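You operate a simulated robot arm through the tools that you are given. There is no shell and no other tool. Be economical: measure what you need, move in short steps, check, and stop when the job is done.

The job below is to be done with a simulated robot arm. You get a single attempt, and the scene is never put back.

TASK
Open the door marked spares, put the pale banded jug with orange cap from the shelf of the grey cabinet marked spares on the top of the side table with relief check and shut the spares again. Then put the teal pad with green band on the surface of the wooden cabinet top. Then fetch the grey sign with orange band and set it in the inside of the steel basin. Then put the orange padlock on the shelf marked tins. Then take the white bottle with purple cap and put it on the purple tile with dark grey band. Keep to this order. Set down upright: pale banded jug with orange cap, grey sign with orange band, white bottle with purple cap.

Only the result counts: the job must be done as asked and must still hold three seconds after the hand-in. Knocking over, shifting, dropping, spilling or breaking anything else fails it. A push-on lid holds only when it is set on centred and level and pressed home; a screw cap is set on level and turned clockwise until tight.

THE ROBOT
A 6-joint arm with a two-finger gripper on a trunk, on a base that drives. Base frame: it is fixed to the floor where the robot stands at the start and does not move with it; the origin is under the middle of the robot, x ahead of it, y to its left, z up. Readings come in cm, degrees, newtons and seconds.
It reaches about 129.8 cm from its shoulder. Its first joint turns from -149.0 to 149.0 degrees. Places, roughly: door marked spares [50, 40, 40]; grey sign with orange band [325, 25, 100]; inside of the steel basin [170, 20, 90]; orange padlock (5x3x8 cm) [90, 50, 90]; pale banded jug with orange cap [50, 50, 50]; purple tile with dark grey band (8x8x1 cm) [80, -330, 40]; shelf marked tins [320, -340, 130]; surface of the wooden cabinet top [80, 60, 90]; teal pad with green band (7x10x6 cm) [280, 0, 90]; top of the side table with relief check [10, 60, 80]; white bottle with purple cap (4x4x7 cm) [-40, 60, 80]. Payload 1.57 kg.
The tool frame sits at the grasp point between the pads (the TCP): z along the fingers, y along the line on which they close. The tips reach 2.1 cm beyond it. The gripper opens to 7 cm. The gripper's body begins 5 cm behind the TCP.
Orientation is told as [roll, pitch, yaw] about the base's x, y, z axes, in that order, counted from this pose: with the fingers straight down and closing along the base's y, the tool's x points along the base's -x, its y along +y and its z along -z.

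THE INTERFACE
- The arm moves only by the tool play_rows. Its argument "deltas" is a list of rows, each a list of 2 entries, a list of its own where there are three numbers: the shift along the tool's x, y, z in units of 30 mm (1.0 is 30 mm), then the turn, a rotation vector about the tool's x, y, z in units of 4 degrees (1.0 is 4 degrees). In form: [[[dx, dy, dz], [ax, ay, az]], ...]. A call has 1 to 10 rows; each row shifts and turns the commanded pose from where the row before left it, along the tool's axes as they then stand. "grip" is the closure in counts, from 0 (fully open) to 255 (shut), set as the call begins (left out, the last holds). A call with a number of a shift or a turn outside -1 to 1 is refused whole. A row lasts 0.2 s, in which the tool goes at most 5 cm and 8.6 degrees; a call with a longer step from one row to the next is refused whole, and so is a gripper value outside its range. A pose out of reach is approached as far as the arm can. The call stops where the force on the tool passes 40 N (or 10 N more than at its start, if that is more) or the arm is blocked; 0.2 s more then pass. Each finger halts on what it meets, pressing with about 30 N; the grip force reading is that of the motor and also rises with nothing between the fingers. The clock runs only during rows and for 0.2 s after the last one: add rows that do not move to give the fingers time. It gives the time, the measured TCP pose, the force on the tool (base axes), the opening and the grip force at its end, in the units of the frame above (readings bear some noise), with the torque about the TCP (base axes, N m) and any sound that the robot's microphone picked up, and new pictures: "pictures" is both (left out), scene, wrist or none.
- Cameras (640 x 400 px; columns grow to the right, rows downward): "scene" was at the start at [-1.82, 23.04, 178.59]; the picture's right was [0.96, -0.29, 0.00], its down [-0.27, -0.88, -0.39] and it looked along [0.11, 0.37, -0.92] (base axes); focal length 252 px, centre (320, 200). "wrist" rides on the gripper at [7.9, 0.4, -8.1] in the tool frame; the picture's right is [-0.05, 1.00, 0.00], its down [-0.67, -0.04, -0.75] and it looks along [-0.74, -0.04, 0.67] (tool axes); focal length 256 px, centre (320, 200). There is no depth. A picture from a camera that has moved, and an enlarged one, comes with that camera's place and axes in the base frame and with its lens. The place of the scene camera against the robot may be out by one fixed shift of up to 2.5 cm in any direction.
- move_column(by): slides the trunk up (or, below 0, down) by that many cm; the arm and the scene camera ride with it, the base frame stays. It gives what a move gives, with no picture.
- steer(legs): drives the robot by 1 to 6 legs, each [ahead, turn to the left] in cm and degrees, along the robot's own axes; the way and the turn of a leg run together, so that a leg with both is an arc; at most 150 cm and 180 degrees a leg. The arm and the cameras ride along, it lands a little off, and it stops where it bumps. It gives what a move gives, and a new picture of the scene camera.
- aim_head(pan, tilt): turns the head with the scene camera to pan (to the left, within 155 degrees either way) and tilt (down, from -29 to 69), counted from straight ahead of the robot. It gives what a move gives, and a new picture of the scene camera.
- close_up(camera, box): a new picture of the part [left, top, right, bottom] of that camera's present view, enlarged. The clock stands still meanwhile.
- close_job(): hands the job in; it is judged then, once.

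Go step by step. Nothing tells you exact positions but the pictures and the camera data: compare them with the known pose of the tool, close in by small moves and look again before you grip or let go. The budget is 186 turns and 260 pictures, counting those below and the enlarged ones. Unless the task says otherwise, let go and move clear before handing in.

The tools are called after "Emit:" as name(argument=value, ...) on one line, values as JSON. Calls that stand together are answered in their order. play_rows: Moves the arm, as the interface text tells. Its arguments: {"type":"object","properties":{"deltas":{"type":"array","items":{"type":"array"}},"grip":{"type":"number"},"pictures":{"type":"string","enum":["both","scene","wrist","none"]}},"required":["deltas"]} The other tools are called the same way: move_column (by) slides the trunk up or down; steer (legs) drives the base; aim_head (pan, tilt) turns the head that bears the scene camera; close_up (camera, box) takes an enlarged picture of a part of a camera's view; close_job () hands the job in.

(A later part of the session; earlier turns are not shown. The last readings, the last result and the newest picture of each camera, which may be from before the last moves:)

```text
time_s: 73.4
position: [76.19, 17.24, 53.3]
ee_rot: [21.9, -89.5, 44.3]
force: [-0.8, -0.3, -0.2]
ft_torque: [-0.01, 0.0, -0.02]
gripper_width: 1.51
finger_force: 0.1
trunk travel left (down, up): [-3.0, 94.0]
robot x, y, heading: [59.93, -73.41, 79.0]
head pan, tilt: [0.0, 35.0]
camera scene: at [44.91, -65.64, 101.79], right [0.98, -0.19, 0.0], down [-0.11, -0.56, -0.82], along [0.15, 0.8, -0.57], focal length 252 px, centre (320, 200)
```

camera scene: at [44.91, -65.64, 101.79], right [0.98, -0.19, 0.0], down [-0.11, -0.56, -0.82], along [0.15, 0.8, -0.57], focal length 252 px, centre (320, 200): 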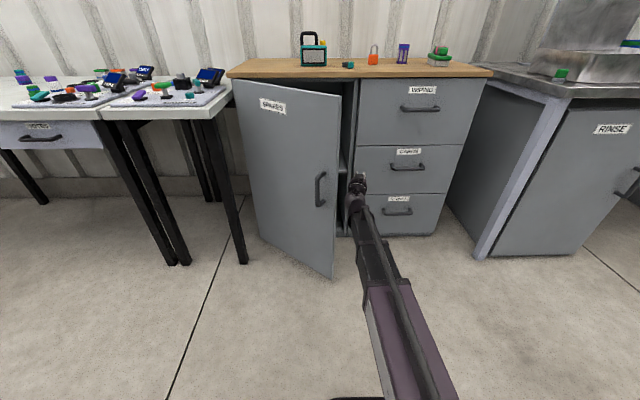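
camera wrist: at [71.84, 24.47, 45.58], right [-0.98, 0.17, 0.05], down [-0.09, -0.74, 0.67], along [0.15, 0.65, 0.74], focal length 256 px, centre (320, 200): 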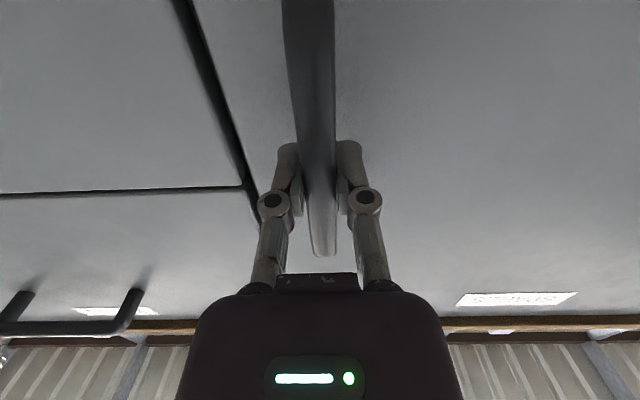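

Sweep left against the inside of the door while straightening the heading.

Emit:
play_rows(deltas=[[[0, 0.97, -0.26], [-1, 0, 0]], [[0, 0.98, -0.19], [-1, 0, 0]], [[0, 0.99, -0.12], [-1, 0, 0]], [[0, 1, -0.05], [-1, 0, 0]], [[0, 1, 0.02], [-1, 0, 0]], [[0, 1, 0.09], [-1, 0, 0]], [[0, 0.99, 0.16], [-1, 0, 0]], [[0, 0.97, 0.22], [0, 0, 0]], [[0, 0.97, 0.22], [0, 0, 0]], [[0, 0.97, 0.22], [0, 0, 0]]], pictures="scene")

```text
time_s: 74.1
position: [70.65, 17.97, 53.29]
ee_rot: [18.6, -89.5, 55.0]
force: [0.8, -0.1, -0.2]
ft_torque: [0.01, 0.0, 0.0]
gripper_width: 1.53
finger_force: 0.0
trunk travel left (down, up): [-3.0, 94.0]
robot x, y, heading: [59.63, -73.45, 79.0]
head pan, tilt: [0.0, 35.0]
stopped in row 3: the force on the tool passed its limit at 59 N (the readings are from after the stop); the commanded pose is now the measured one
camera scene: at [44.92, -65.65, 101.8], right [0.98, -0.19, 0.0], down [-0.11, -0.56, -0.82], along [0.15, 0.8, -0.57], focal length 252 px, centre (320, 200)
```

scene: 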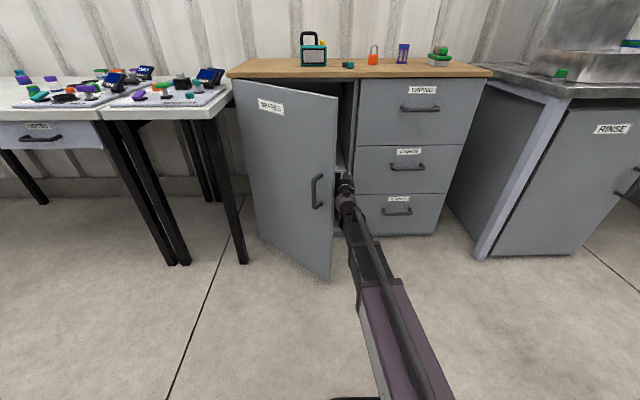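

Contact made. Continue more gently.

Emit:
play_rows(deltas=[[[0, 0.3, 0], [0, 0, 0]], [[0, 0.4, 0], [0, 0, 0]], [[0, 0.5, 0], [0, 0, 0]], [[0, 0.5, 0], [0, 0, 0]], [[0, 0.6, 0], [0, 0, 0]], [[0, 0.6, 0], [0, 0, 0]], [[0, 0.6, 0], [0, 0, 0]], [[0, 0.6, 0], [0, 0, 0]], [[0, 0.6, 0], [0, 0, 0]], [[0, 0.6, 0], [0, 0, 0]]], pictures="scene")

```text
time_s: 76.5
position: [57.28, 10.47, 53.62]
ee_rot: [25.6, -89.5, 48.2]
force: [1.5, -0.6, -0.3]
ft_torque: [0.02, -0.04, 0.04]
gripper_width: 1.5
finger_force: 0.0
trunk travel left (down, up): [-3.0, 94.0]
robot x, y, heading: [59.65, -73.31, 78.7]
head pan, tilt: [0.0, 35.0]
stopped in row 10: the arm was blocked; the commanded pose is now the measured one
camera scene: at [45.1, -65.61, 102.06], right [0.98, -0.2, 0.0], down [-0.11, -0.56, -0.82], along [0.16, 0.8, -0.57], focal length 252 px, centre (320, 200)
```

scene: 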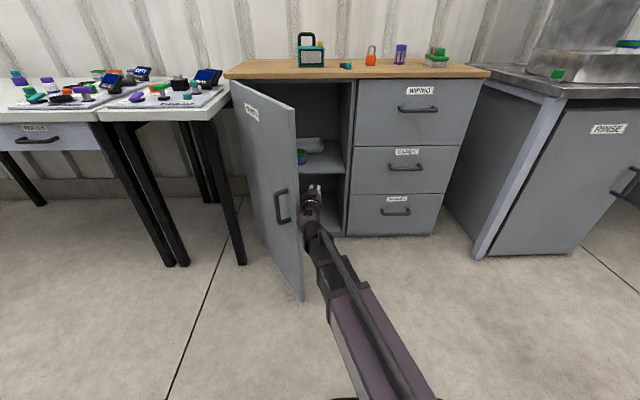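

Emit:
play_rows(deltas=[[[0, 0.3, 0.2], [0, 0, 0]], [[0, 0.5, 0.2], [0, 0, 0]], [[0, 0.5, 0.2], [0, 0, 0]], [[0, 0.5, 0.2], [0, 0, 0]], [[0, 0.6, 0.2], [-0.5, 0, 0]], [[0, 0.6, 0.2], [-0.5, 0, 0]], [[0, 0.6, 0.2], [-0.5, 0, 0]], [[0, 0.6, 0.2], [-0.5, 0, 0]], [[0, 0.6, 0.2], [-0.5, 0, 0]], [[0, 0.6, 0.2], [-0.5, 0, 0]]], pictures="scene")

```text
time_s: 78.7
position: [43.17, 20.43, 53.46]
ee_rot: [28.4, -89.6, 57.1]
force: [-0.1, 0.4, 0.1]
ft_torque: [-0.01, 0.06, -0.03]
gripper_width: 1.53
finger_force: 0.0
trunk travel left (down, up): [-3.0, 94.0]
robot x, y, heading: [59.81, -73.83, 78.8]
head pan, tilt: [0.0, 35.0]
camera scene: at [45.05, -65.57, 101.8], right [0.98, -0.2, 0.0], down [-0.11, -0.56, -0.82], along [0.16, 0.8, -0.57], focal length 252 px, centre (320, 200)
```

scene: 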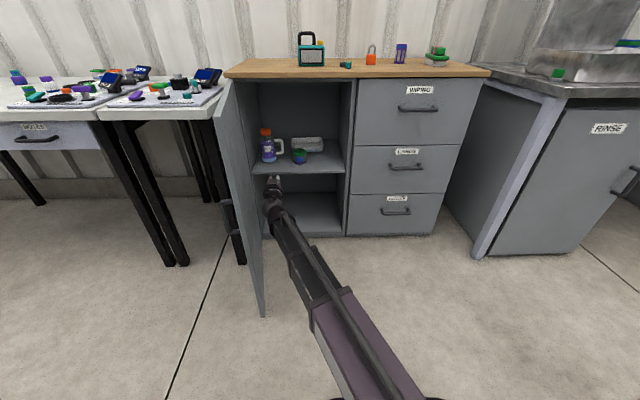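

The jug with the orange cap is now visible. Push slightly more, then look closely.

Emit:
play_rows(deltas=[[[0, 0.5, 0], [0, 0, 0]], [[0, 0.5, 0], [0, 0, 0]], [[0, 0.5, 0], [0, 0, 0]], [[0, 0.5, 0], [0, 0, 0]], [[0, -1, 0], [0, 0, 0]], [[0, -1, 0], [0, 0, 0]], [[0, -0.7, 0], [0, 0, 0]]], pictures="scene")

Emit:
close_up(camera="scene", box=[220, 80, 380, 180])

```text
time_s: 80.3
position: [45.26, 20.07, 53.28]
ee_rot: [30.9, -89.6, 54.5]
force: [-0.2, -0.5, -0.5]
ft_torque: [0.0, 0.0, 0.0]
gripper_width: 1.54
finger_force: 0.0
trunk travel left (down, up): [-3.0, 94.0]
robot x, y, heading: [59.71, -73.42, 78.9]
head pan, tilt: [0.0, 35.0]
camera scene: at [45.04, -65.57, 101.79], right [0.98, -0.2, 0.0], down [-0.11, -0.56, -0.82], along [0.16, 0.8, -0.57], focal length 252 px, centre (320, 200)
```

scene: 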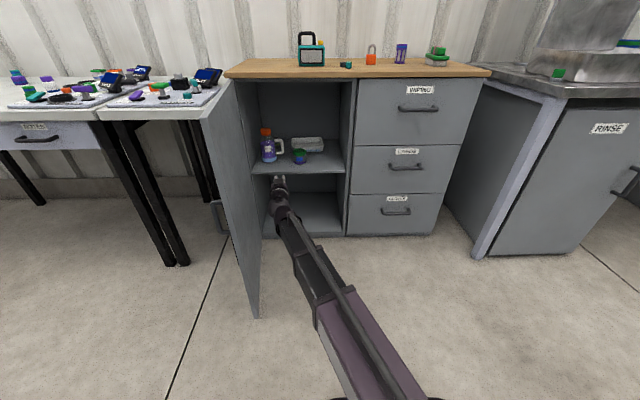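

```text
4.00 times, centred on (300, 130) of scene
camera zoom: at [45.04, -65.57, 101.79], right [0.98, -0.2, 0.0], down [-0.11, -0.56, -0.82], along [0.16, 0.8, -0.57], focal length 1008 px, centre (400, 480)
```

zoom: 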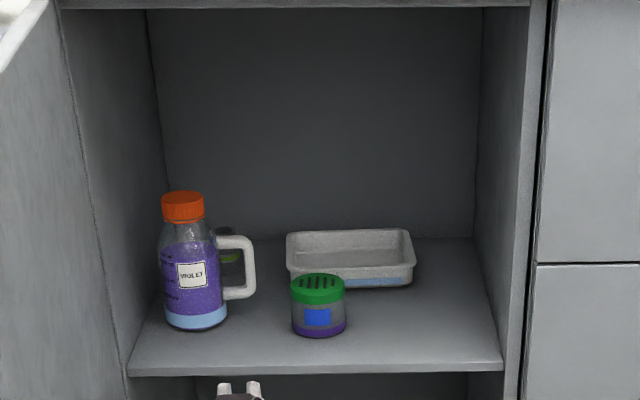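

The jug stands left on the shelf, its handle bar facing right, the body too wide for the gripper. I'll pitch the fingers 45° down so the wrist camera stays clear of the shelf, from a raised position.

Emit:
move_column(by=17)

Emit:
play_rows(deltas=[[[0, 0, 0], [0, 1, 0]], [[0, 0, 0], [0, 1, 0]], [[0, 0, 0], [0, 1, 0]], [[0, 0, 0], [0, 1, 0]], [[0, 0, 0], [0, 1, 0]], [[0, 0, 0], [0, 1, 0]], [[0, 0, 0], [0, 1, 0]], [[0, 0, 0], [0, 1, 0]], [[0, 0, 0], [0, 1, 0]], [[0, 0, 0], [0, 1, 0]]], grip=70)

```text
time_s: 82.2
position: [45.21, 20.15, 70.25]
ee_rot: [31.0, -89.7, 54.7]
force: [-0.3, -0.7, 0.0]
ft_torque: [-0.01, 0.03, 0.01]
gripper_width: 1.51
finger_force: 0.1
trunk travel left (down, up): [-20.0, 77.0]
robot x, y, heading: [59.43, -73.74, 78.8]
head pan, tilt: [0.0, 35.0]
```

```text
time_s: 84.4
position: [45.3, 20.17, 58.36]
ee_rot: [0.2, -49.6, 85.2]
force: [0.5, 0.5, -0.1]
ft_torque: [-0.01, -0.01, 0.0]
gripper_width: 5.06
finger_force: 0.1
out of reach, approached as far as the arm can: row 1, 2, 3, 4, 5, 6, 7, 8, 9, 10
trunk travel left (down, up): [-20.0, 77.0]
robot x, y, heading: [60.01, -73.51, 78.4]
head pan, tilt: [0.0, 35.0]
camera scene: at [45.05, -65.57, 118.79], right [0.98, -0.2, 0.0], down [-0.11, -0.56, -0.82], along [0.16, 0.8, -0.57], focal length 252 px, centre (320, 200)
camera wrist: at [43.79, 8.86, 57.7], right [-0.99, 0.11, 0.04], down [0.03, -0.14, 0.99], along [0.12, 0.98, 0.13], focal length 256 px, centre (320, 200)
```

scene: 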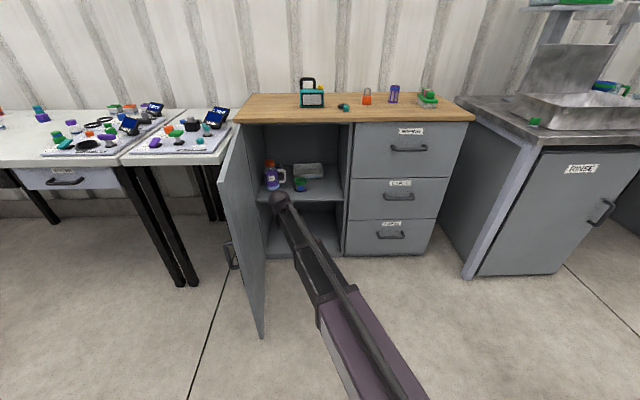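
wrist: 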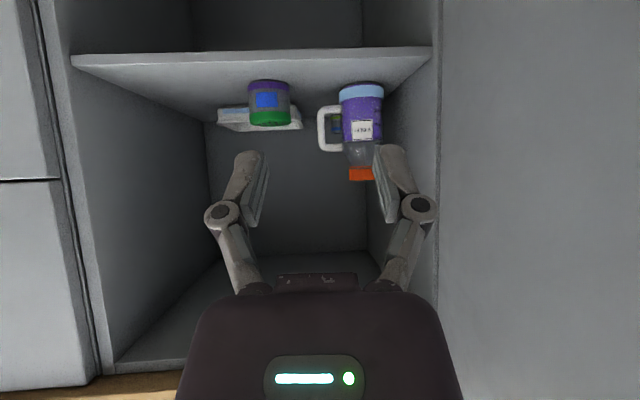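

The wrist view puts the handle bar at about (48.9, 59, 51). I'll drive 26 cm closer with the tool at z≈58, above the small canister.

Emit:
steer(legs=[[26, 0]])

Emit:
play_rows(deltas=[[[0, 0, 0], [0, 0, 0]]], pictures="wrist")

```text
time_s: 86.6
position: [50.23, 45.57, 58.41]
ee_rot: [0.3, -49.7, 85.2]
force: [0.3, -0.6, -0.4]
ft_torque: [0.01, 0.0, 0.05]
gripper_width: 5.07
finger_force: 0.1
trunk travel left (down, up): [-20.0, 77.0]
robot x, y, heading: [65.0, -48.04, 78.8]
head pan, tilt: [0.0, 35.0]
camera scene: at [50.12, -40.08, 118.8], right [0.98, -0.19, 0.0], down [-0.11, -0.56, -0.82], along [0.16, 0.8, -0.57], focal length 252 px, centre (320, 200)
```

scene: 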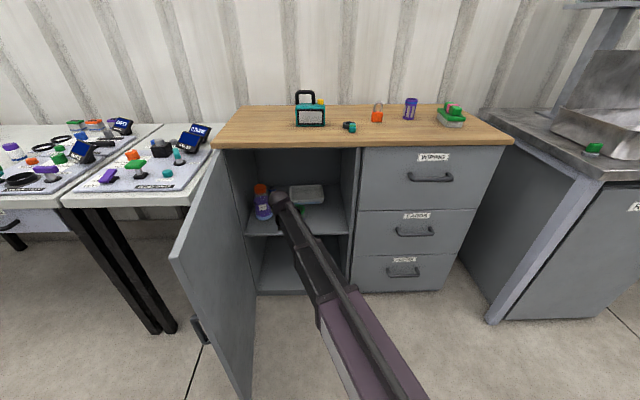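

```text
time_s: 87.0
position: [50.1, 45.49, 58.4]
ee_rot: [0.3, -49.8, 85.3]
force: [0.5, 0.1, 0.1]
ft_torque: [0.01, -0.06, 0.01]
gripper_width: 5.08
finger_force: 0.1
trunk travel left (down, up): [-20.0, 77.0]
robot x, y, heading: [65.01, -47.97, 78.7]
head pan, tilt: [0.0, 35.0]
camera wrist: at [48.81, 34.35, 57.7], right [-0.99, 0.11, 0.04], down [0.03, -0.14, 0.99], along [0.12, 0.98, 0.14], focal length 256 px, centre (320, 200)
```

wrist: 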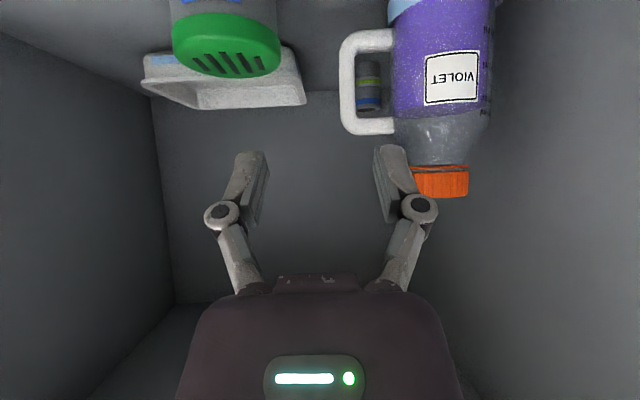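

Bar at (48.8, 57.9, 51). The tool's z axis points almost straight at it; align sideways first.

Emit:
play_rows(deltas=[[[-0.76, 0.75, 0], [0, 0, 0]], [[0, 0, 0.7], [0, 0, 0]], [[0, 0, 0.7], [0, 0, 0]], [[0, 0, 0], [0, 0, 0]]], pictures="wrist")

```text
time_s: 88.0
position: [48.27, 50.48, 58.33]
ee_rot: [0.3, -49.7, 85.3]
force: [0.0, 0.1, -0.2]
ft_torque: [0.0, 0.03, 0.01]
gripper_width: 5.08
finger_force: 0.0
out of reach, approached as far as the arm can: row 1, 2, 3
trunk travel left (down, up): [-20.0, 77.0]
robot x, y, heading: [65.03, -48.29, 78.8]
head pan, tilt: [0.0, 35.0]
camera wrist: at [46.89, 39.25, 57.7], right [-0.99, 0.11, 0.04], down [0.03, -0.14, 0.99], along [0.12, 0.98, 0.14], focal length 256 px, centre (320, 200)
```

wrist: 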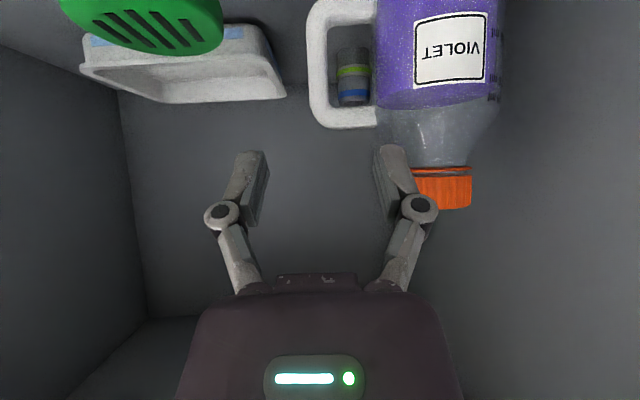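

The wrist height is clamped, so I lower by the column, narrow the opening to 3.4 cm, and look again.

Emit:
move_column(by=-7.3)

Emit:
play_rows(deltas=[[[-0.3, 0, 0.35], [0, 0, 0]], [[-0.3, 0, 0.35], [0, 0, 0]], [[0, 0, 0], [0, 0, 0]]], grip=131, pictures="wrist")

```text
time_s: 89.1
position: [48.23, 50.43, 51.08]
ee_rot: [0.3, -49.8, 85.3]
force: [-0.8, 0.0, -0.6]
ft_torque: [0.01, 0.03, 0.02]
gripper_width: 5.06
finger_force: 0.1
trunk travel left (down, up): [-12.7, 84.3]
robot x, y, heading: [65.11, -47.79, 78.9]
head pan, tilt: [0.0, 35.0]
```

```text
time_s: 89.9
position: [48.38, 53.23, 51.03]
ee_rot: [0.4, -49.7, 85.4]
force: [0.4, -0.1, -0.3]
ft_torque: [0.04, 0.02, -0.01]
gripper_width: 3.39
finger_force: 0.1
trunk travel left (down, up): [-12.7, 84.3]
robot x, y, heading: [65.03, -47.79, 78.7]
head pan, tilt: [0.0, 35.0]
camera wrist: at [47.11, 42.03, 50.4], right [-0.99, 0.11, 0.04], down [0.03, -0.14, 0.99], along [0.12, 0.98, 0.14], focal length 256 px, centre (320, 200)
```

wrist: 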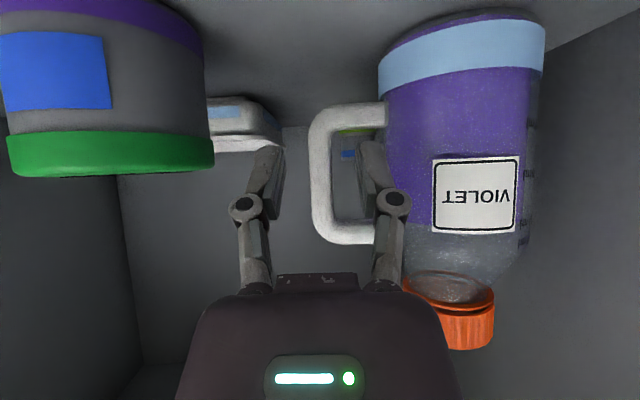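

Bar is centred. Advance 4.7 cm horizontally.

Emit:
play_rows(deltas=[[[-0.34, -0.03, 0.4], [0, 0, 0]], [[-0.34, -0.03, 0.4], [0, 0, 0]], [[-0.34, -0.03, 0.4], [0, 0, 0]], [[0, 0, 0], [0, 0, 0]]], pictures="wrist")

```text
time_s: 90.9
position: [49.16, 58.05, 51.13]
ee_rot: [0.2, -49.7, 85.4]
force: [0.0, 0.5, -0.1]
ft_torque: [0.01, 0.03, 0.04]
gripper_width: 3.41
finger_force: 0.0
trunk travel left (down, up): [-12.7, 84.3]
robot x, y, heading: [65.14, -48.14, 78.7]
head pan, tilt: [0.0, 35.0]
camera wrist: at [47.75, 46.68, 50.4], right [-0.99, 0.11, 0.04], down [0.03, -0.14, 0.99], along [0.12, 0.98, 0.14], focal length 256 px, centre (320, 200)
```

wrist: 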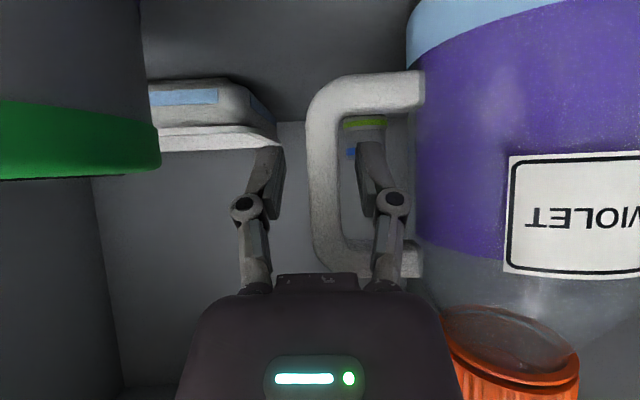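

Bar lies between the pads. Close.

Emit:
play_rows(deltas=[[[0, 0, 0], [0, 0, 0]], [[0, 0, 0], [0, 0, 0]], [[0, 0, 0], [0, 0, 0]], [[0, 0, 0], [0, 0, 0]]], grip=255, pictures="wrist")

```text
time_s: 91.9
position: [49.11, 57.91, 51.21]
ee_rot: [0.3, -49.6, 85.3]
force: [0.6, 0.7, 1.1]
ft_torque: [0.05, -0.03, -0.03]
gripper_width: 1.09
finger_force: 29.7
trunk travel left (down, up): [-12.7, 84.3]
robot x, y, heading: [64.62, -47.94, 78.8]
head pan, tilt: [0.0, 35.0]
camera wrist: at [47.74, 46.66, 50.41], right [-0.99, 0.11, 0.04], down [0.03, -0.14, 0.99], along [0.12, 0.98, 0.14], focal length 256 px, centre (320, 200)
```

wrist: 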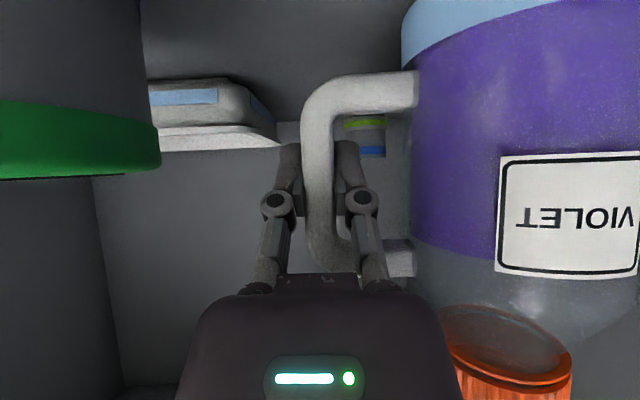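

Gripped the handle. Lift 3 cm with the column and check for tilt.

Emit:
move_column(by=3)

Emit:
play_rows(deltas=[[[0, 0, 0], [0, 0, 0]]], pictures="both")

```text
time_s: 92.6
position: [49.21, 57.85, 54.07]
ee_rot: [0.3, -49.8, 85.2]
force: [-0.4, 0.3, -4.4]
ft_torque: [-0.01, -0.35, -0.03]
gripper_width: 1.13
finger_force: 29.7
trunk travel left (down, up): [-15.7, 81.3]
robot x, y, heading: [65.05, -47.95, 78.8]
head pan, tilt: [0.0, 35.0]
```

```text
time_s: 93.0
position: [49.24, 57.84, 54.16]
ee_rot: [0.2, -49.7, 85.3]
force: [-1.5, 0.0, -4.2]
ft_torque: [-0.02, -0.28, 0.0]
gripper_width: 1.11
finger_force: 30.1
trunk travel left (down, up): [-15.7, 81.3]
robot x, y, heading: [64.78, -48.07, 78.6]
head pan, tilt: [0.0, 35.0]
camera scene: at [50.11, -40.01, 114.49], right [0.98, -0.19, 0.0], down [-0.11, -0.56, -0.82], along [0.16, 0.8, -0.57], focal length 252 px, centre (320, 200)
camera wrist: at [47.74, 46.69, 53.34], right [-0.99, 0.11, 0.04], down [0.03, -0.14, 0.99], along [0.12, 0.98, 0.14], focal length 256 px, centre (320, 200)
```

scene: 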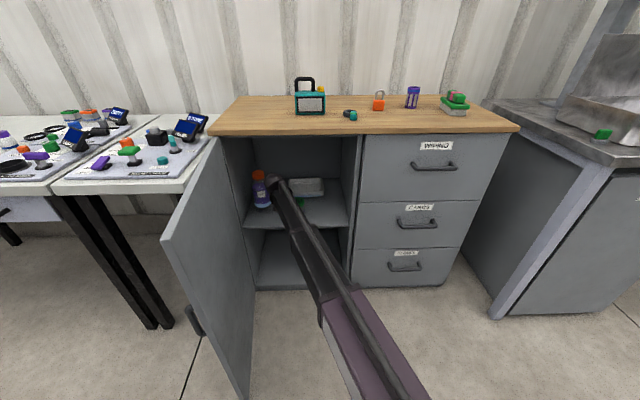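
wrist: 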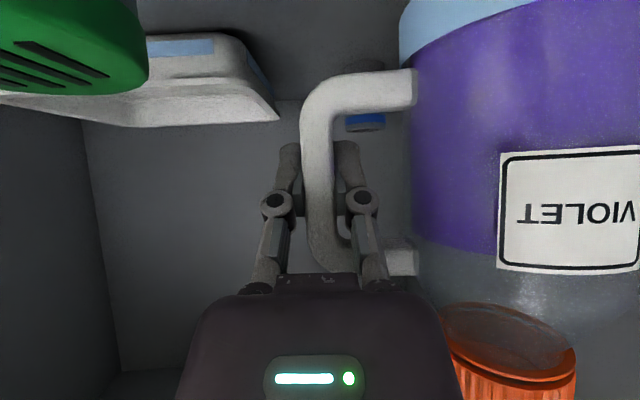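

Held firmly without tilt (≈0.45 kg). Back straight out of the cabinet.

Emit:
steer(legs=[[-46, 0]])

Emit:
move_column(by=40)

Emit:
move_column(by=12)

Emit:
aim_head(pan=40, tilt=40)

```text
time_s: 96.3
position: [39.83, 12.88, 54.1]
ee_rot: [0.3, -49.7, 85.5]
force: [0.4, 0.3, -4.7]
ft_torque: [-0.02, -0.33, -0.03]
gripper_width: 1.1
finger_force: 29.6
trunk travel left (down, up): [-15.7, 81.3]
robot x, y, heading: [56.25, -93.43, 79.0]
head pan, tilt: [0.0, 35.0]
camera scene: at [41.19, -84.96, 114.49], right [0.98, -0.19, 0.0], down [-0.11, -0.56, -0.82], along [0.16, 0.8, -0.57], focal length 252 px, centre (320, 200)
```

scene: 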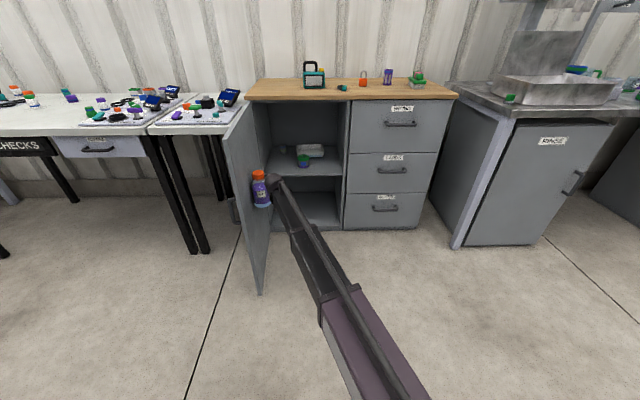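

```text
time_s: 100.1
position: [39.83, 12.95, 94.12]
ee_rot: [0.2, -49.7, 85.6]
force: [-0.2, 0.0, -5.2]
ft_torque: [0.03, -0.29, 0.02]
gripper_width: 1.1
finger_force: 29.8
trunk travel left (down, up): [-55.7, 41.3]
robot x, y, heading: [56.4, -93.29, 78.9]
head pan, tilt: [0.0, 35.0]
```

```text
time_s: 101.6
position: [39.76, 12.92, 106.05]
ee_rot: [0.3, -49.8, 85.5]
force: [0.3, -1.0, -4.0]
ft_torque: [-0.01, -0.27, -0.01]
gripper_width: 1.09
finger_force: 29.5
trunk travel left (down, up): [-67.7, 29.3]
robot x, y, heading: [56.18, -93.21, 79.2]
head pan, tilt: [0.0, 35.0]
```

```text
time_s: 102.7
position: [39.89, 12.98, 106.05]
ee_rot: [0.3, -49.7, 85.5]
force: [0.2, -0.1, -4.6]
ft_torque: [-0.02, -0.31, 0.01]
gripper_width: 1.11
finger_force: 29.9
trunk travel left (down, up): [-67.7, 29.3]
robot x, y, heading: [56.37, -92.97, 78.8]
head pan, tilt: [40.0, 40.0]
camera scene: at [35.39, -86.14, 165.73], right [0.88, 0.48, 0.0], down [0.31, -0.56, -0.77], along [-0.37, 0.67, -0.64], focal length 252 px, centre (320, 200)
```

scene: 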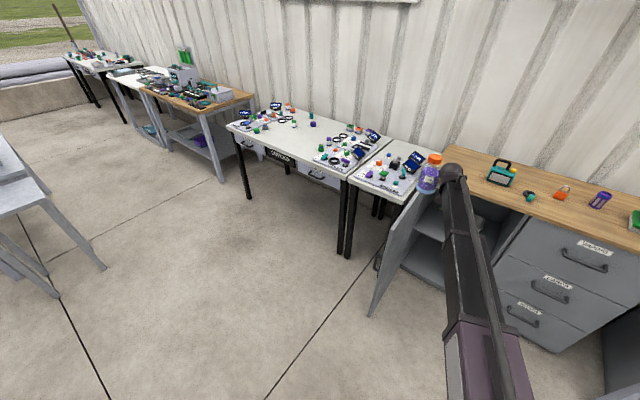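

The floor is free to the left. Drive to stand in front of the relief-check table, heading 75°.

Emit:
steer(legs=[[0, 57.5], [98, 0], [0, -61.5]])

Emit:
aim_head(pan=0, tilt=45)

```text
time_s: 116.6
position: [-24.04, 80.78, 106.14]
ee_rot: [0.3, -49.8, 81.7]
force: [-0.2, -0.1, -4.9]
ft_torque: [-0.03, -0.32, -0.02]
gripper_width: 1.07
finger_force: 29.8
trunk travel left (down, up): [-67.7, 29.3]
robot x, y, heading: [-15.79, -25.67, 75.3]
head pan, tilt: [40.0, 40.0]
camera scene: at [-35.83, -17.69, 165.74], right [0.9, 0.43, 0.0], down [0.28, -0.58, -0.77], along [-0.33, 0.69, -0.64], focal length 252 px, centre (320, 200)
```

scene: 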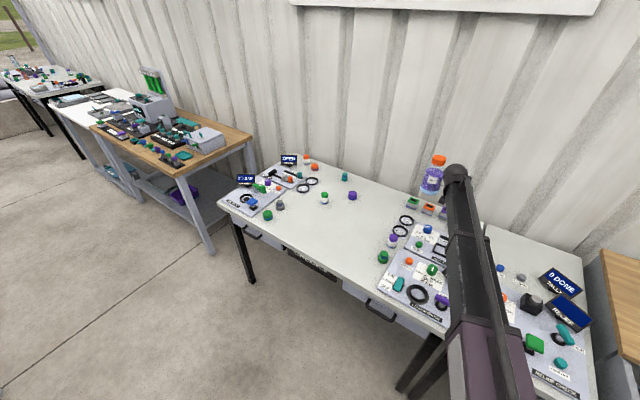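

```text
time_s: 117.7
position: [-24.14, 80.85, 106.11]
ee_rot: [0.3, -49.7, 81.7]
force: [0.5, 0.3, -4.2]
ft_torque: [-0.05, -0.26, 0.0]
gripper_width: 1.12
finger_force: 29.7
trunk travel left (down, up): [-67.7, 29.3]
robot x, y, heading: [-15.74, -25.79, 75.6]
head pan, tilt: [0.0, 45.0]
camera scene: at [-30.17, -17.47, 165.01], right [0.97, -0.25, 0.0], down [-0.18, -0.69, -0.71], along [0.18, 0.68, -0.71], focal length 252 px, centre (320, 200)
```

scene: 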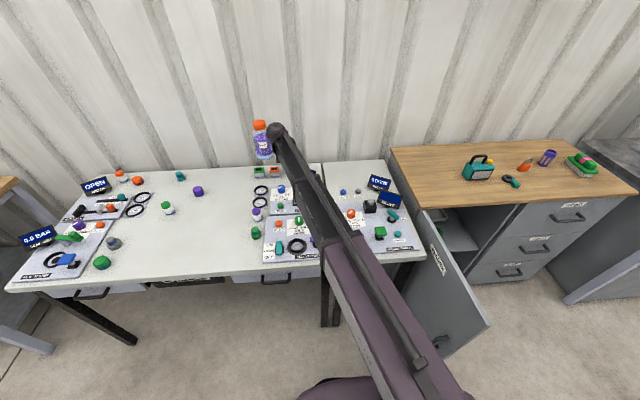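

Shift right to above the free back-left area of the relief-check table, turning slightly clockwise.

Emit:
play_rows(deltas=[[[-0.13, -1, 0.15], [0.13, 0, 0.11]], [[-0.13, -1, 0.15], [0.13, 0, 0.11]], [[-0.13, -1, 0.15], [0.13, 0, 0.11]], [[-0.13, -1, 0.15], [0.13, 0, 0.11]], [[-0.13, -1, 0.15], [0.13, 0, 0.11]], [[-0.13, -1, 0.15], [0.13, 0, 0.11]], [[-0.13, -1, 0.15], [0.13, 0, 0.11]], [[-0.13, -1, 0.15], [0.13, 0, 0.11]], [[-0.13, -1, 0.15], [0.13, 0, 0.11]], [[-0.13, -1, 0.15], [0.13, 0, 0.11]]])

```text
time_s: 119.9
position: [6.65, 80.88, 106.12]
ee_rot: [0.4, -49.6, 74.7]
force: [-0.1, 0.8, -6.0]
ft_torque: [-0.1, -0.32, -0.03]
gripper_width: 1.11
finger_force: 29.8
trunk travel left (down, up): [-67.7, 29.3]
robot x, y, heading: [-15.27, -25.73, 75.6]
head pan, tilt: [0.0, 45.0]
camera scene: at [-30.08, -17.47, 165.01], right [0.97, -0.25, 0.0], down [-0.18, -0.69, -0.71], along [0.18, 0.68, -0.71], focal length 252 px, centre (320, 200)
camera wrist: at [3.21, 70.12, 105.34], right [-0.96, 0.29, 0.04], down [0.0, -0.14, 0.99], along [0.29, 0.95, 0.13], focal length 256 px, centre (320, 200)
```

scene: 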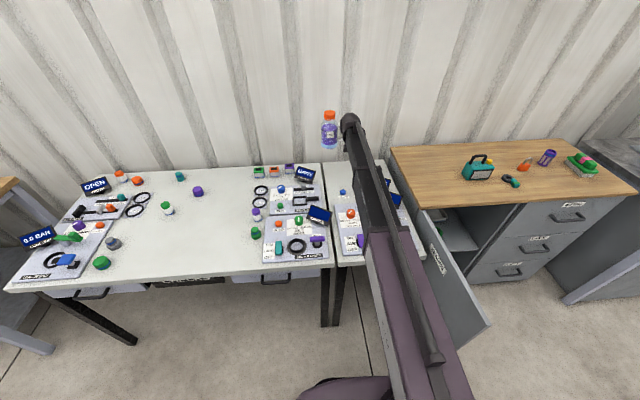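
wrist: 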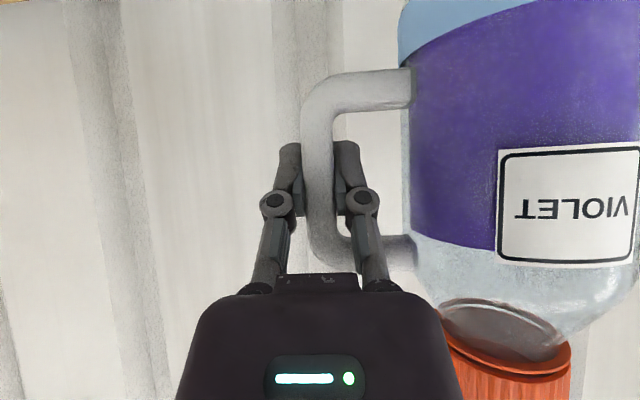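

Emit:
play_rows(deltas=[[[-0.32, -0.9, 0.38], [0, 0, 0]], [[-0.32, -0.9, 0.38], [0, 0, 0]], [[0, 0, 0], [0, 0, 0]]], pictures="none")

Emit:
move_column(by=-13)

Emit:
aim_head(pan=-8, tilt=40)

Emit:
close_up(camera="scene", box=[240, 70, 480, 220])

Emit:
close_up(camera="wrist", box=[0, 0, 640, 400])

```text
time_s: 120.7
position: [12.53, 82.36, 106.01]
ee_rot: [0.4, -49.6, 74.9]
force: [-0.7, -0.9, -4.2]
ft_torque: [-0.04, -0.34, 0.0]
gripper_width: 1.14
finger_force: 30.1
trunk travel left (down, up): [-67.7, 29.3]
robot x, y, heading: [-15.28, -25.75, 75.6]
head pan, tilt: [0.0, 45.0]
```

```text
time_s: 122.3
position: [12.51, 82.24, 93.12]
ee_rot: [0.3, -49.6, 74.9]
force: [-0.2, 0.0, -5.0]
ft_torque: [-0.05, -0.33, 0.01]
gripper_width: 1.16
finger_force: 29.8
trunk travel left (down, up): [-54.7, 42.3]
robot x, y, heading: [-15.59, -25.65, 75.6]
head pan, tilt: [0.0, 45.0]
```

```text
time_s: 123.0
position: [12.46, 82.32, 93.1]
ee_rot: [0.3, -49.7, 75.0]
force: [0.3, -0.1, -4.5]
ft_torque: [-0.05, -0.29, -0.02]
gripper_width: 1.11
finger_force: 29.5
trunk travel left (down, up): [-54.7, 42.3]
robot x, y, heading: [-15.34, -26.01, 75.5]
head pan, tilt: [-8.0, 40.0]
camera scene: at [-28.91, -17.49, 152.73], right [0.92, -0.38, 0.0], down [-0.25, -0.59, -0.77], along [0.29, 0.71, -0.64], focal length 252 px, centre (320, 200)
```

scene: 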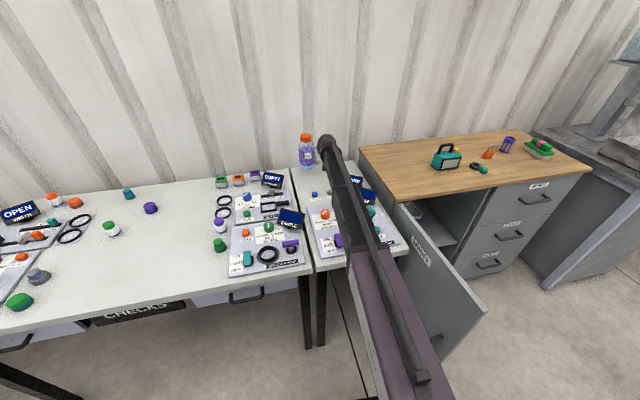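

```text
2.67 times, centred on (360, 145) of scene
camera zoom: at [-28.91, -17.49, 152.73], right [0.92, -0.38, 0.0], down [-0.25, -0.59, -0.77], along [0.29, 0.71, -0.64], focal length 672 px, centre (213, 347)
```

zoom: 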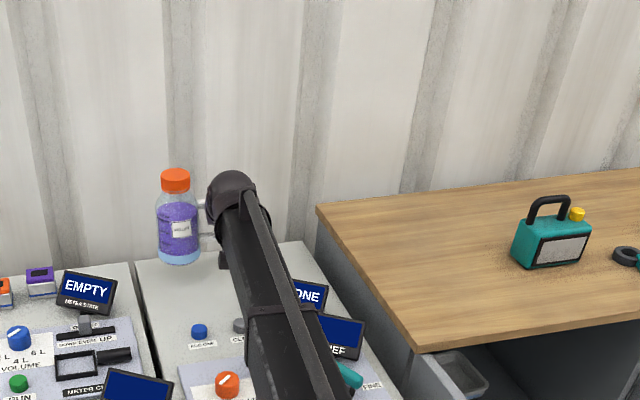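

```text
1.00 times, centred on (320, 200) of wrist (not enlarged: the box is as wide or as high as the picture)
camera zoom: at [9.14, 71.55, 92.34], right [-0.96, 0.29, 0.04], down [0.0, -0.14, 0.99], along [0.29, 0.95, 0.13], focal length 256 px, centre (320, 200)
```

zoom: 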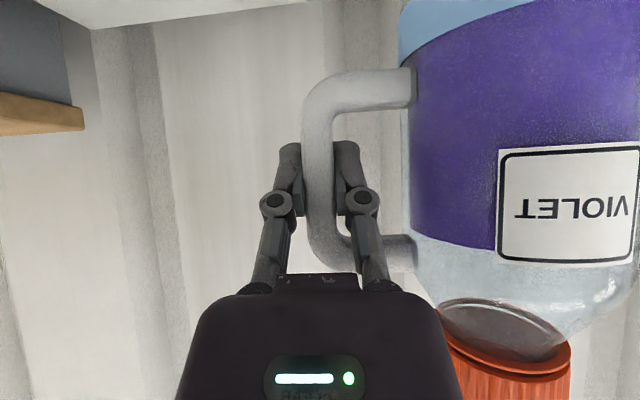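

Table top ≈79 cm, jug bottom ≈86. Lower 5.5 cm by column, then creep down with the arm until contact.

Emit:
move_column(by=-5.5)

Emit:
play_rows(deltas=[[[0.06, 0, 0.05], [0, 0, 0]], [[0.06, 0, 0.05], [0, 0, 0]], [[0.06, 0, 0.05], [0, 0, 0]], [[0, 0, 0], [0, 0, 0]]], pictures="none")

```text
time_s: 123.9
position: [12.53, 82.43, 87.53]
ee_rot: [0.3, -49.6, 74.9]
force: [-1.3, -0.8, -4.8]
ft_torque: [-0.05, -0.3, 0.01]
gripper_width: 1.11
finger_force: 29.9
trunk travel left (down, up): [-49.2, 47.8]
robot x, y, heading: [-15.23, -25.87, 75.4]
head pan, tilt: [-8.0, 40.0]
```

```text
time_s: 124.9
position: [12.51, 82.33, 87.62]
ee_rot: [0.3, -49.6, 74.8]
force: [0.2, 0.7, -5.1]
ft_torque: [-0.07, -0.3, 0.04]
gripper_width: 1.1
finger_force: 30.2
out of reach, approached as far as the arm can: row 2
trunk travel left (down, up): [-49.2, 47.8]
robot x, y, heading: [-15.48, -25.59, 75.5]
head pan, tilt: [-8.0, 40.0]
```

The arm is evidently planar: height comes only from the column. Lower in small column steps.

Emit:
move_column(by=-1.2)

Emit:
move_column(by=-0.5)

```text
time_s: 125.5
position: [12.6, 82.22, 86.65]
ee_rot: [0.4, -49.9, 74.8]
force: [8.2, -0.8, 22.1]
ft_torque: [0.21, 0.53, -0.01]
gripper_width: 1.23
finger_force: 30.2
trunk travel left (down, up): [-48.0, 49.0]
robot x, y, heading: [-15.89, -26.01, 75.5]
head pan, tilt: [-8.0, 40.0]
```

```text
time_s: 126.1
position: [12.42, 82.08, 86.08]
ee_rot: [0.4, -49.7, 74.9]
force: [4.6, -2.6, 18.6]
ft_torque: [0.15, 0.66, 0.03]
gripper_width: 1.48
finger_force: 30.1
trunk travel left (down, up): [-47.5, 49.5]
robot x, y, heading: [-16.06, -26.01, 75.3]
head pan, tilt: [-8.0, 40.0]
```

In contact with the table. Relieve slightly, then open just enough within the loop.

Emit:
move_column(by=0.5)

Emit:
play_rows(deltas=[[[0, 0, 0], [0, 0, 0]], [[0, 0, 0], [0, 0, 0]], [[0, 0, 0], [0, 0, 0]]], grip=140, pictures="both")

```text
time_s: 126.6
position: [12.42, 82.36, 86.42]
ee_rot: [0.2, -49.6, 74.8]
force: [-2.7, 1.6, 5.3]
ft_torque: [0.19, 0.42, -0.02]
gripper_width: 1.34
finger_force: 29.8
trunk travel left (down, up): [-48.0, 49.0]
robot x, y, heading: [-15.53, -25.81, 75.7]
head pan, tilt: [-8.0, 40.0]
```

```text
time_s: 127.4
position: [12.46, 82.18, 86.46]
ee_rot: [0.3, -49.6, 74.8]
force: [0.0, 0.1, 0.4]
ft_torque: [0.04, -0.01, -0.02]
gripper_width: 3.16
finger_force: 0.0
trunk travel left (down, up): [-48.0, 49.0]
robot x, y, heading: [-16.16, -25.93, 75.5]
head pan, tilt: [-8.0, 40.0]
camera scene: at [-28.92, -17.56, 146.04], right [0.92, -0.38, 0.0], down [-0.25, -0.59, -0.77], along [0.29, 0.71, -0.64], focal length 252 px, centre (320, 200)
camera wrist: at [9.13, 71.51, 85.69], right [-0.96, 0.29, 0.04], down [0.0, -0.14, 0.99], along [0.29, 0.95, 0.13], focal length 256 px, centre (320, 200)
```

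scene: 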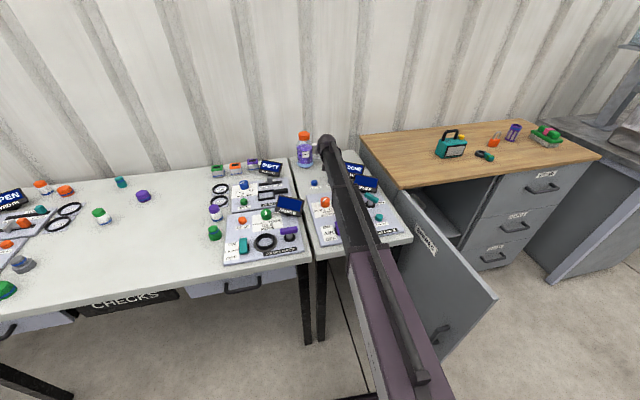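
wrist: 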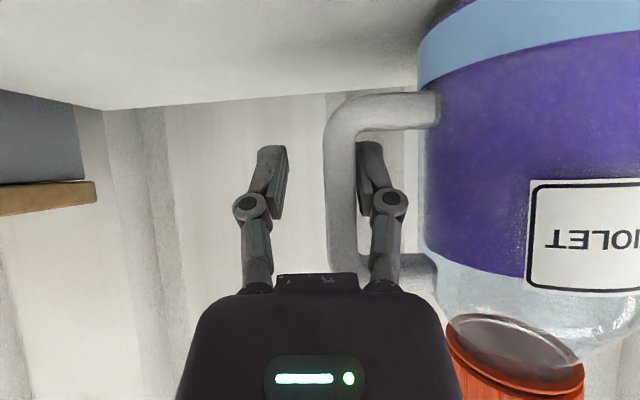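

Released and standing. Centre on the bar and retract horizontally.

Emit:
play_rows(deltas=[[[0, 0.13, 0], [0, 0, 0]], [[0.32, 0, -0.38], [0, 0, 0]], [[0.32, 0, -0.38], [0, 0, 0]], [[0.32, 0, -0.38], [0, 0, 0]], [[0.32, 0, -0.38], [0, 0, 0]], [[0, 0, 0], [0, 0, 0]]], pictures="wrist")

Emit:
move_column(by=20)

Emit:
close_up(camera="scene", box=[240, 100, 480, 250])

```text
time_s: 128.8
position: [10.55, 76.71, 86.44]
ee_rot: [0.3, -49.7, 74.9]
force: [-1.0, -0.3, -1.0]
ft_torque: [-0.02, 0.01, 0.03]
gripper_width: 3.17
finger_force: 0.0
trunk travel left (down, up): [-48.0, 49.0]
robot x, y, heading: [-15.87, -25.87, 75.4]
head pan, tilt: [-8.0, 40.0]
camera wrist: at [7.16, 65.85, 85.7], right [-0.96, 0.29, 0.04], down [0.0, -0.14, 0.99], along [0.29, 0.95, 0.14], focal length 256 px, centre (320, 200)
```

wrist: 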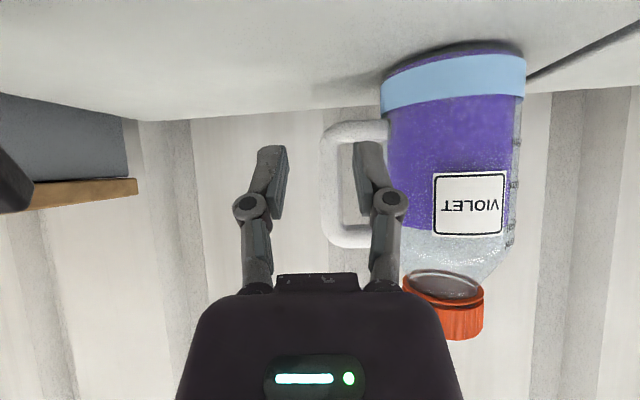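

```text
time_s: 131.0
position: [10.5, 76.57, 106.43]
ee_rot: [0.3, -49.7, 74.9]
force: [0.3, -0.1, 0.3]
ft_torque: [-0.01, -0.01, -0.01]
gripper_width: 3.16
finger_force: 0.1
trunk travel left (down, up): [-68.0, 29.0]
robot x, y, heading: [-15.57, -25.91, 75.6]
head pan, tilt: [-8.0, 40.0]
```

```text
2.67 times, centred on (360, 175) of scene
camera zoom: at [-28.92, -17.56, 166.03], right [0.92, -0.38, 0.0], down [-0.25, -0.59, -0.77], along [0.29, 0.71, -0.64], focal length 672 px, centre (213, 267)
```

zoom: 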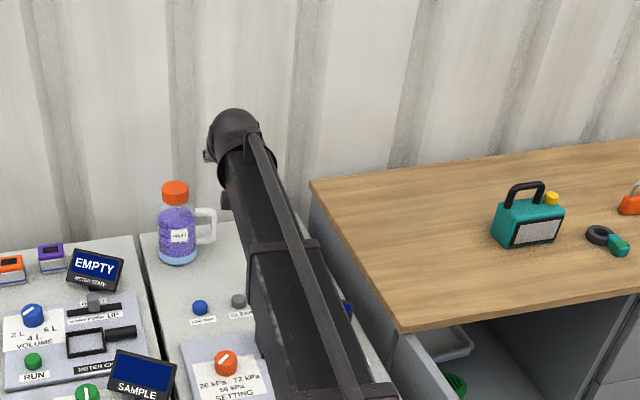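

The jug stands on the table. Now I'll reposition to close the door from its outer side: back away toward (0,-75).

Emit:
steer(legs=[[0, 32], [-51, 0], [0, -17]])

Emit:
play_rows(deltas=[[[0.65, 0, -0.76], [0, 0, 0]], [[0.65, 0, -0.76], [0, 0, 0]], [[0.65, 0, -0.76], [0, 0, 0]], [[0.65, 0, -0.76], [0, 0, 0]], [[0.65, 0, -0.76], [0, 0, 0]], [[0.65, 0, -0.76], [0, 0, 0]], [[0.65, 0, -0.76], [0, 0, 0]], [[0.65, 0, -0.76], [0, 0, 0]], [[0.65, 0, -0.76], [0, 0, 0]], [[0.65, 0, -0.76], [0, 0, 0]]], grip=230, pictures="scene")

```text
time_s: 138.1
position: [-0.68, 31.33, 106.4]
ee_rot: [0.3, -49.7, 89.3]
force: [-1.1, 0.6, -0.6]
ft_torque: [0.0, -0.02, -0.02]
gripper_width: 3.13
finger_force: 0.0
trunk travel left (down, up): [-68.0, 29.0]
robot x, y, heading: [-0.58, -74.47, 90.4]
head pan, tilt: [-8.0, 40.0]
camera scene: at [-15.5, -70.18, 166.04], right [0.99, -0.13, 0.0], down [-0.08, -0.64, -0.77], along [0.1, 0.76, -0.64], focal length 252 px, centre (320, 200)
```

scene: 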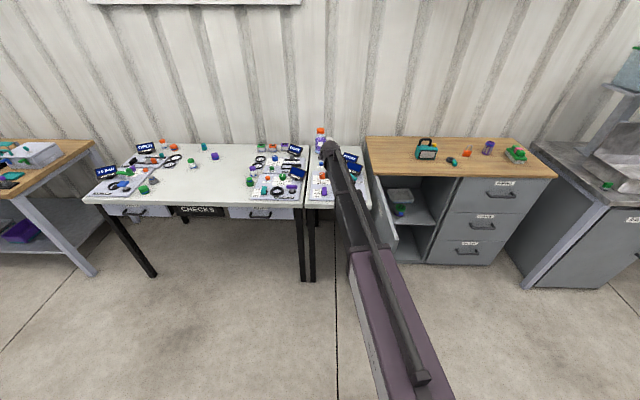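

```text
time_s: 140.3
position: [-1.0, 1.11, 106.4]
ee_rot: [0.2, -49.6, 89.2]
force: [0.4, -0.7, -0.7]
ft_torque: [-0.02, -0.04, -0.02]
gripper_width: 0.68
finger_force: 0.1
trunk travel left (down, up): [-68.0, 29.0]
robot x, y, heading: [-0.61, -74.36, 90.4]
head pan, tilt: [-8.0, 40.0]
camera scene: at [-15.47, -70.28, 166.04], right [0.99, -0.13, 0.0], down [-0.08, -0.64, -0.77], along [0.1, 0.76, -0.64], focal length 252 px, centre (320, 200)
```

scene: 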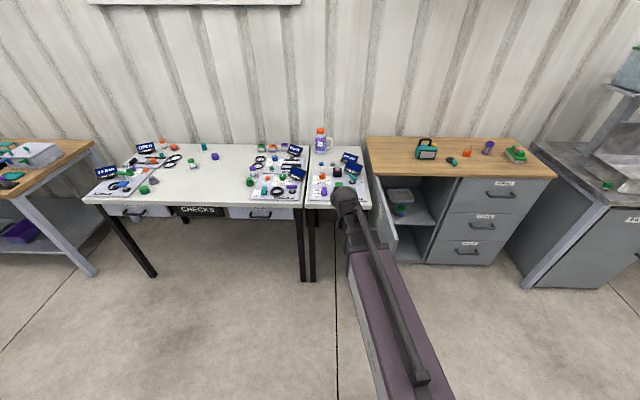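

Emit:
move_column(by=-40)

Emit:
move_column(by=-12)

Emit:
aim_head(pan=-20, tilt=40)

```text
time_s: 144.1
position: [-1.05, 1.21, 66.35]
ee_rot: [0.2, -49.6, 89.3]
force: [0.9, -0.7, 0.0]
ft_torque: [0.0, 0.02, -0.01]
gripper_width: 0.69
finger_force: 0.0
trunk travel left (down, up): [-28.0, 69.0]
robot x, y, heading: [-0.52, -74.32, 90.8]
head pan, tilt: [-8.0, 40.0]
```

```text
time_s: 145.6
position: [-1.1, 1.23, 54.47]
ee_rot: [0.2, -49.6, 89.3]
force: [-0.6, 0.3, -0.7]
ft_torque: [0.02, -0.02, 0.01]
gripper_width: 0.69
finger_force: 0.0
trunk travel left (down, up): [-16.0, 81.0]
robot x, y, heading: [-0.7, -74.56, 90.4]
head pan, tilt: [-8.0, 40.0]
```

```text
time_s: 146.3
position: [-0.81, 1.25, 54.35]
ee_rot: [0.3, -49.6, 89.3]
force: [-0.4, 0.3, 0.1]
ft_torque: [0.03, -0.02, 0.06]
gripper_width: 0.69
finger_force: 0.1
trunk travel left (down, up): [-16.0, 81.0]
robot x, y, heading: [-0.51, -74.33, 90.3]
head pan, tilt: [-20.0, 40.0]
camera scene: at [-13.75, -70.64, 114.04], right [0.94, -0.33, 0.0], down [-0.21, -0.61, -0.77], along [0.26, 0.72, -0.64], focal length 252 px, centre (320, 200)
```

scene: 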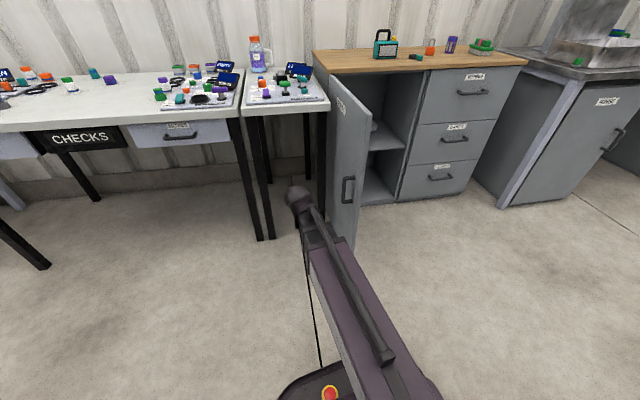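

Push to the right against the outer face of the door.

Emit:
play_rows(deltas=[[[-0.3, -0.9, 0.35], [0, 0, 0]], [[-0.3, -0.9, 0.35], [0, 0, 0]], [[0, -0.9, 0], [0, 0, 0]], [[0, -0.6, 0], [0, 0, 0]], [[0, -0.6, 0], [0, 0, 0]], [[0, -0.6, 0], [0, 0, 0]], [[0, -0.6, 0], [0, 0, 0]], [[0, -0.6, 0], [0, 0, 0]], [[0, -0.6, 0], [0, 0, 0]], [[0, -0.6, 0], [0, 0, 0]]], pictures="none")

Emit:
play_rows(deltas=[[[0, -0.6, 0], [0, 0, 0]], [[0, -0.6, 0], [0, 0, 0]], [[0, -0.6, 0], [0, 0, 0]], [[0, -0.6, 0], [0, 0, 0]], [[0, -0.6, 0], [0, 0, 0]], [[0, -0.6, 0], [0, 0, 0]], [[0, -0.6, 0], [0, 0, 0]], [[0, -0.6, 0], [0, 0, 0]], [[0, -0.6, 0], [0, 0, 0]], [[0, -0.6, 0], [0, 0, 0]]], pictures="scene")

```text
time_s: 148.5
position: [19.79, 3.84, 54.39]
ee_rot: [0.4, -49.7, 89.3]
force: [0.9, -0.4, -0.8]
ft_torque: [-0.02, -0.01, -0.01]
gripper_width: 0.69
finger_force: 0.1
trunk travel left (down, up): [-16.0, 81.0]
robot x, y, heading: [-0.52, -74.68, 90.4]
head pan, tilt: [-20.0, 40.0]
```

```text
time_s: 150.7
position: [37.73, 3.6, 54.27]
ee_rot: [0.3, -49.4, 89.3]
force: [0.5, 0.4, 0.2]
ft_torque: [-0.02, -0.02, -0.01]
gripper_width: 0.69
finger_force: 0.1
trunk travel left (down, up): [-16.0, 81.0]
robot x, y, heading: [-0.36, -74.36, 90.7]
head pan, tilt: [-20.0, 40.0]
camera scene: at [-13.75, -70.64, 114.04], right [0.94, -0.33, 0.0], down [-0.21, -0.61, -0.77], along [0.26, 0.72, -0.64], focal length 252 px, centre (320, 200)
```

scene: 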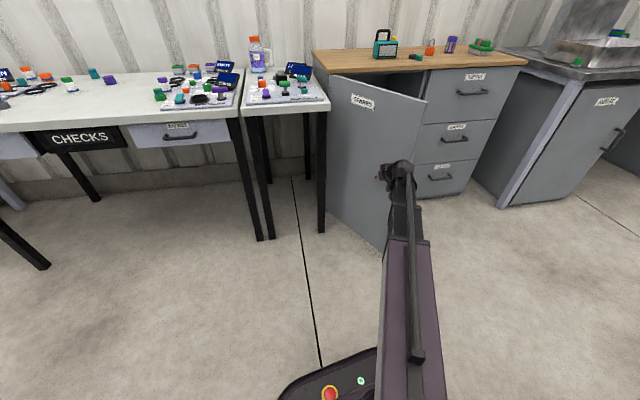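

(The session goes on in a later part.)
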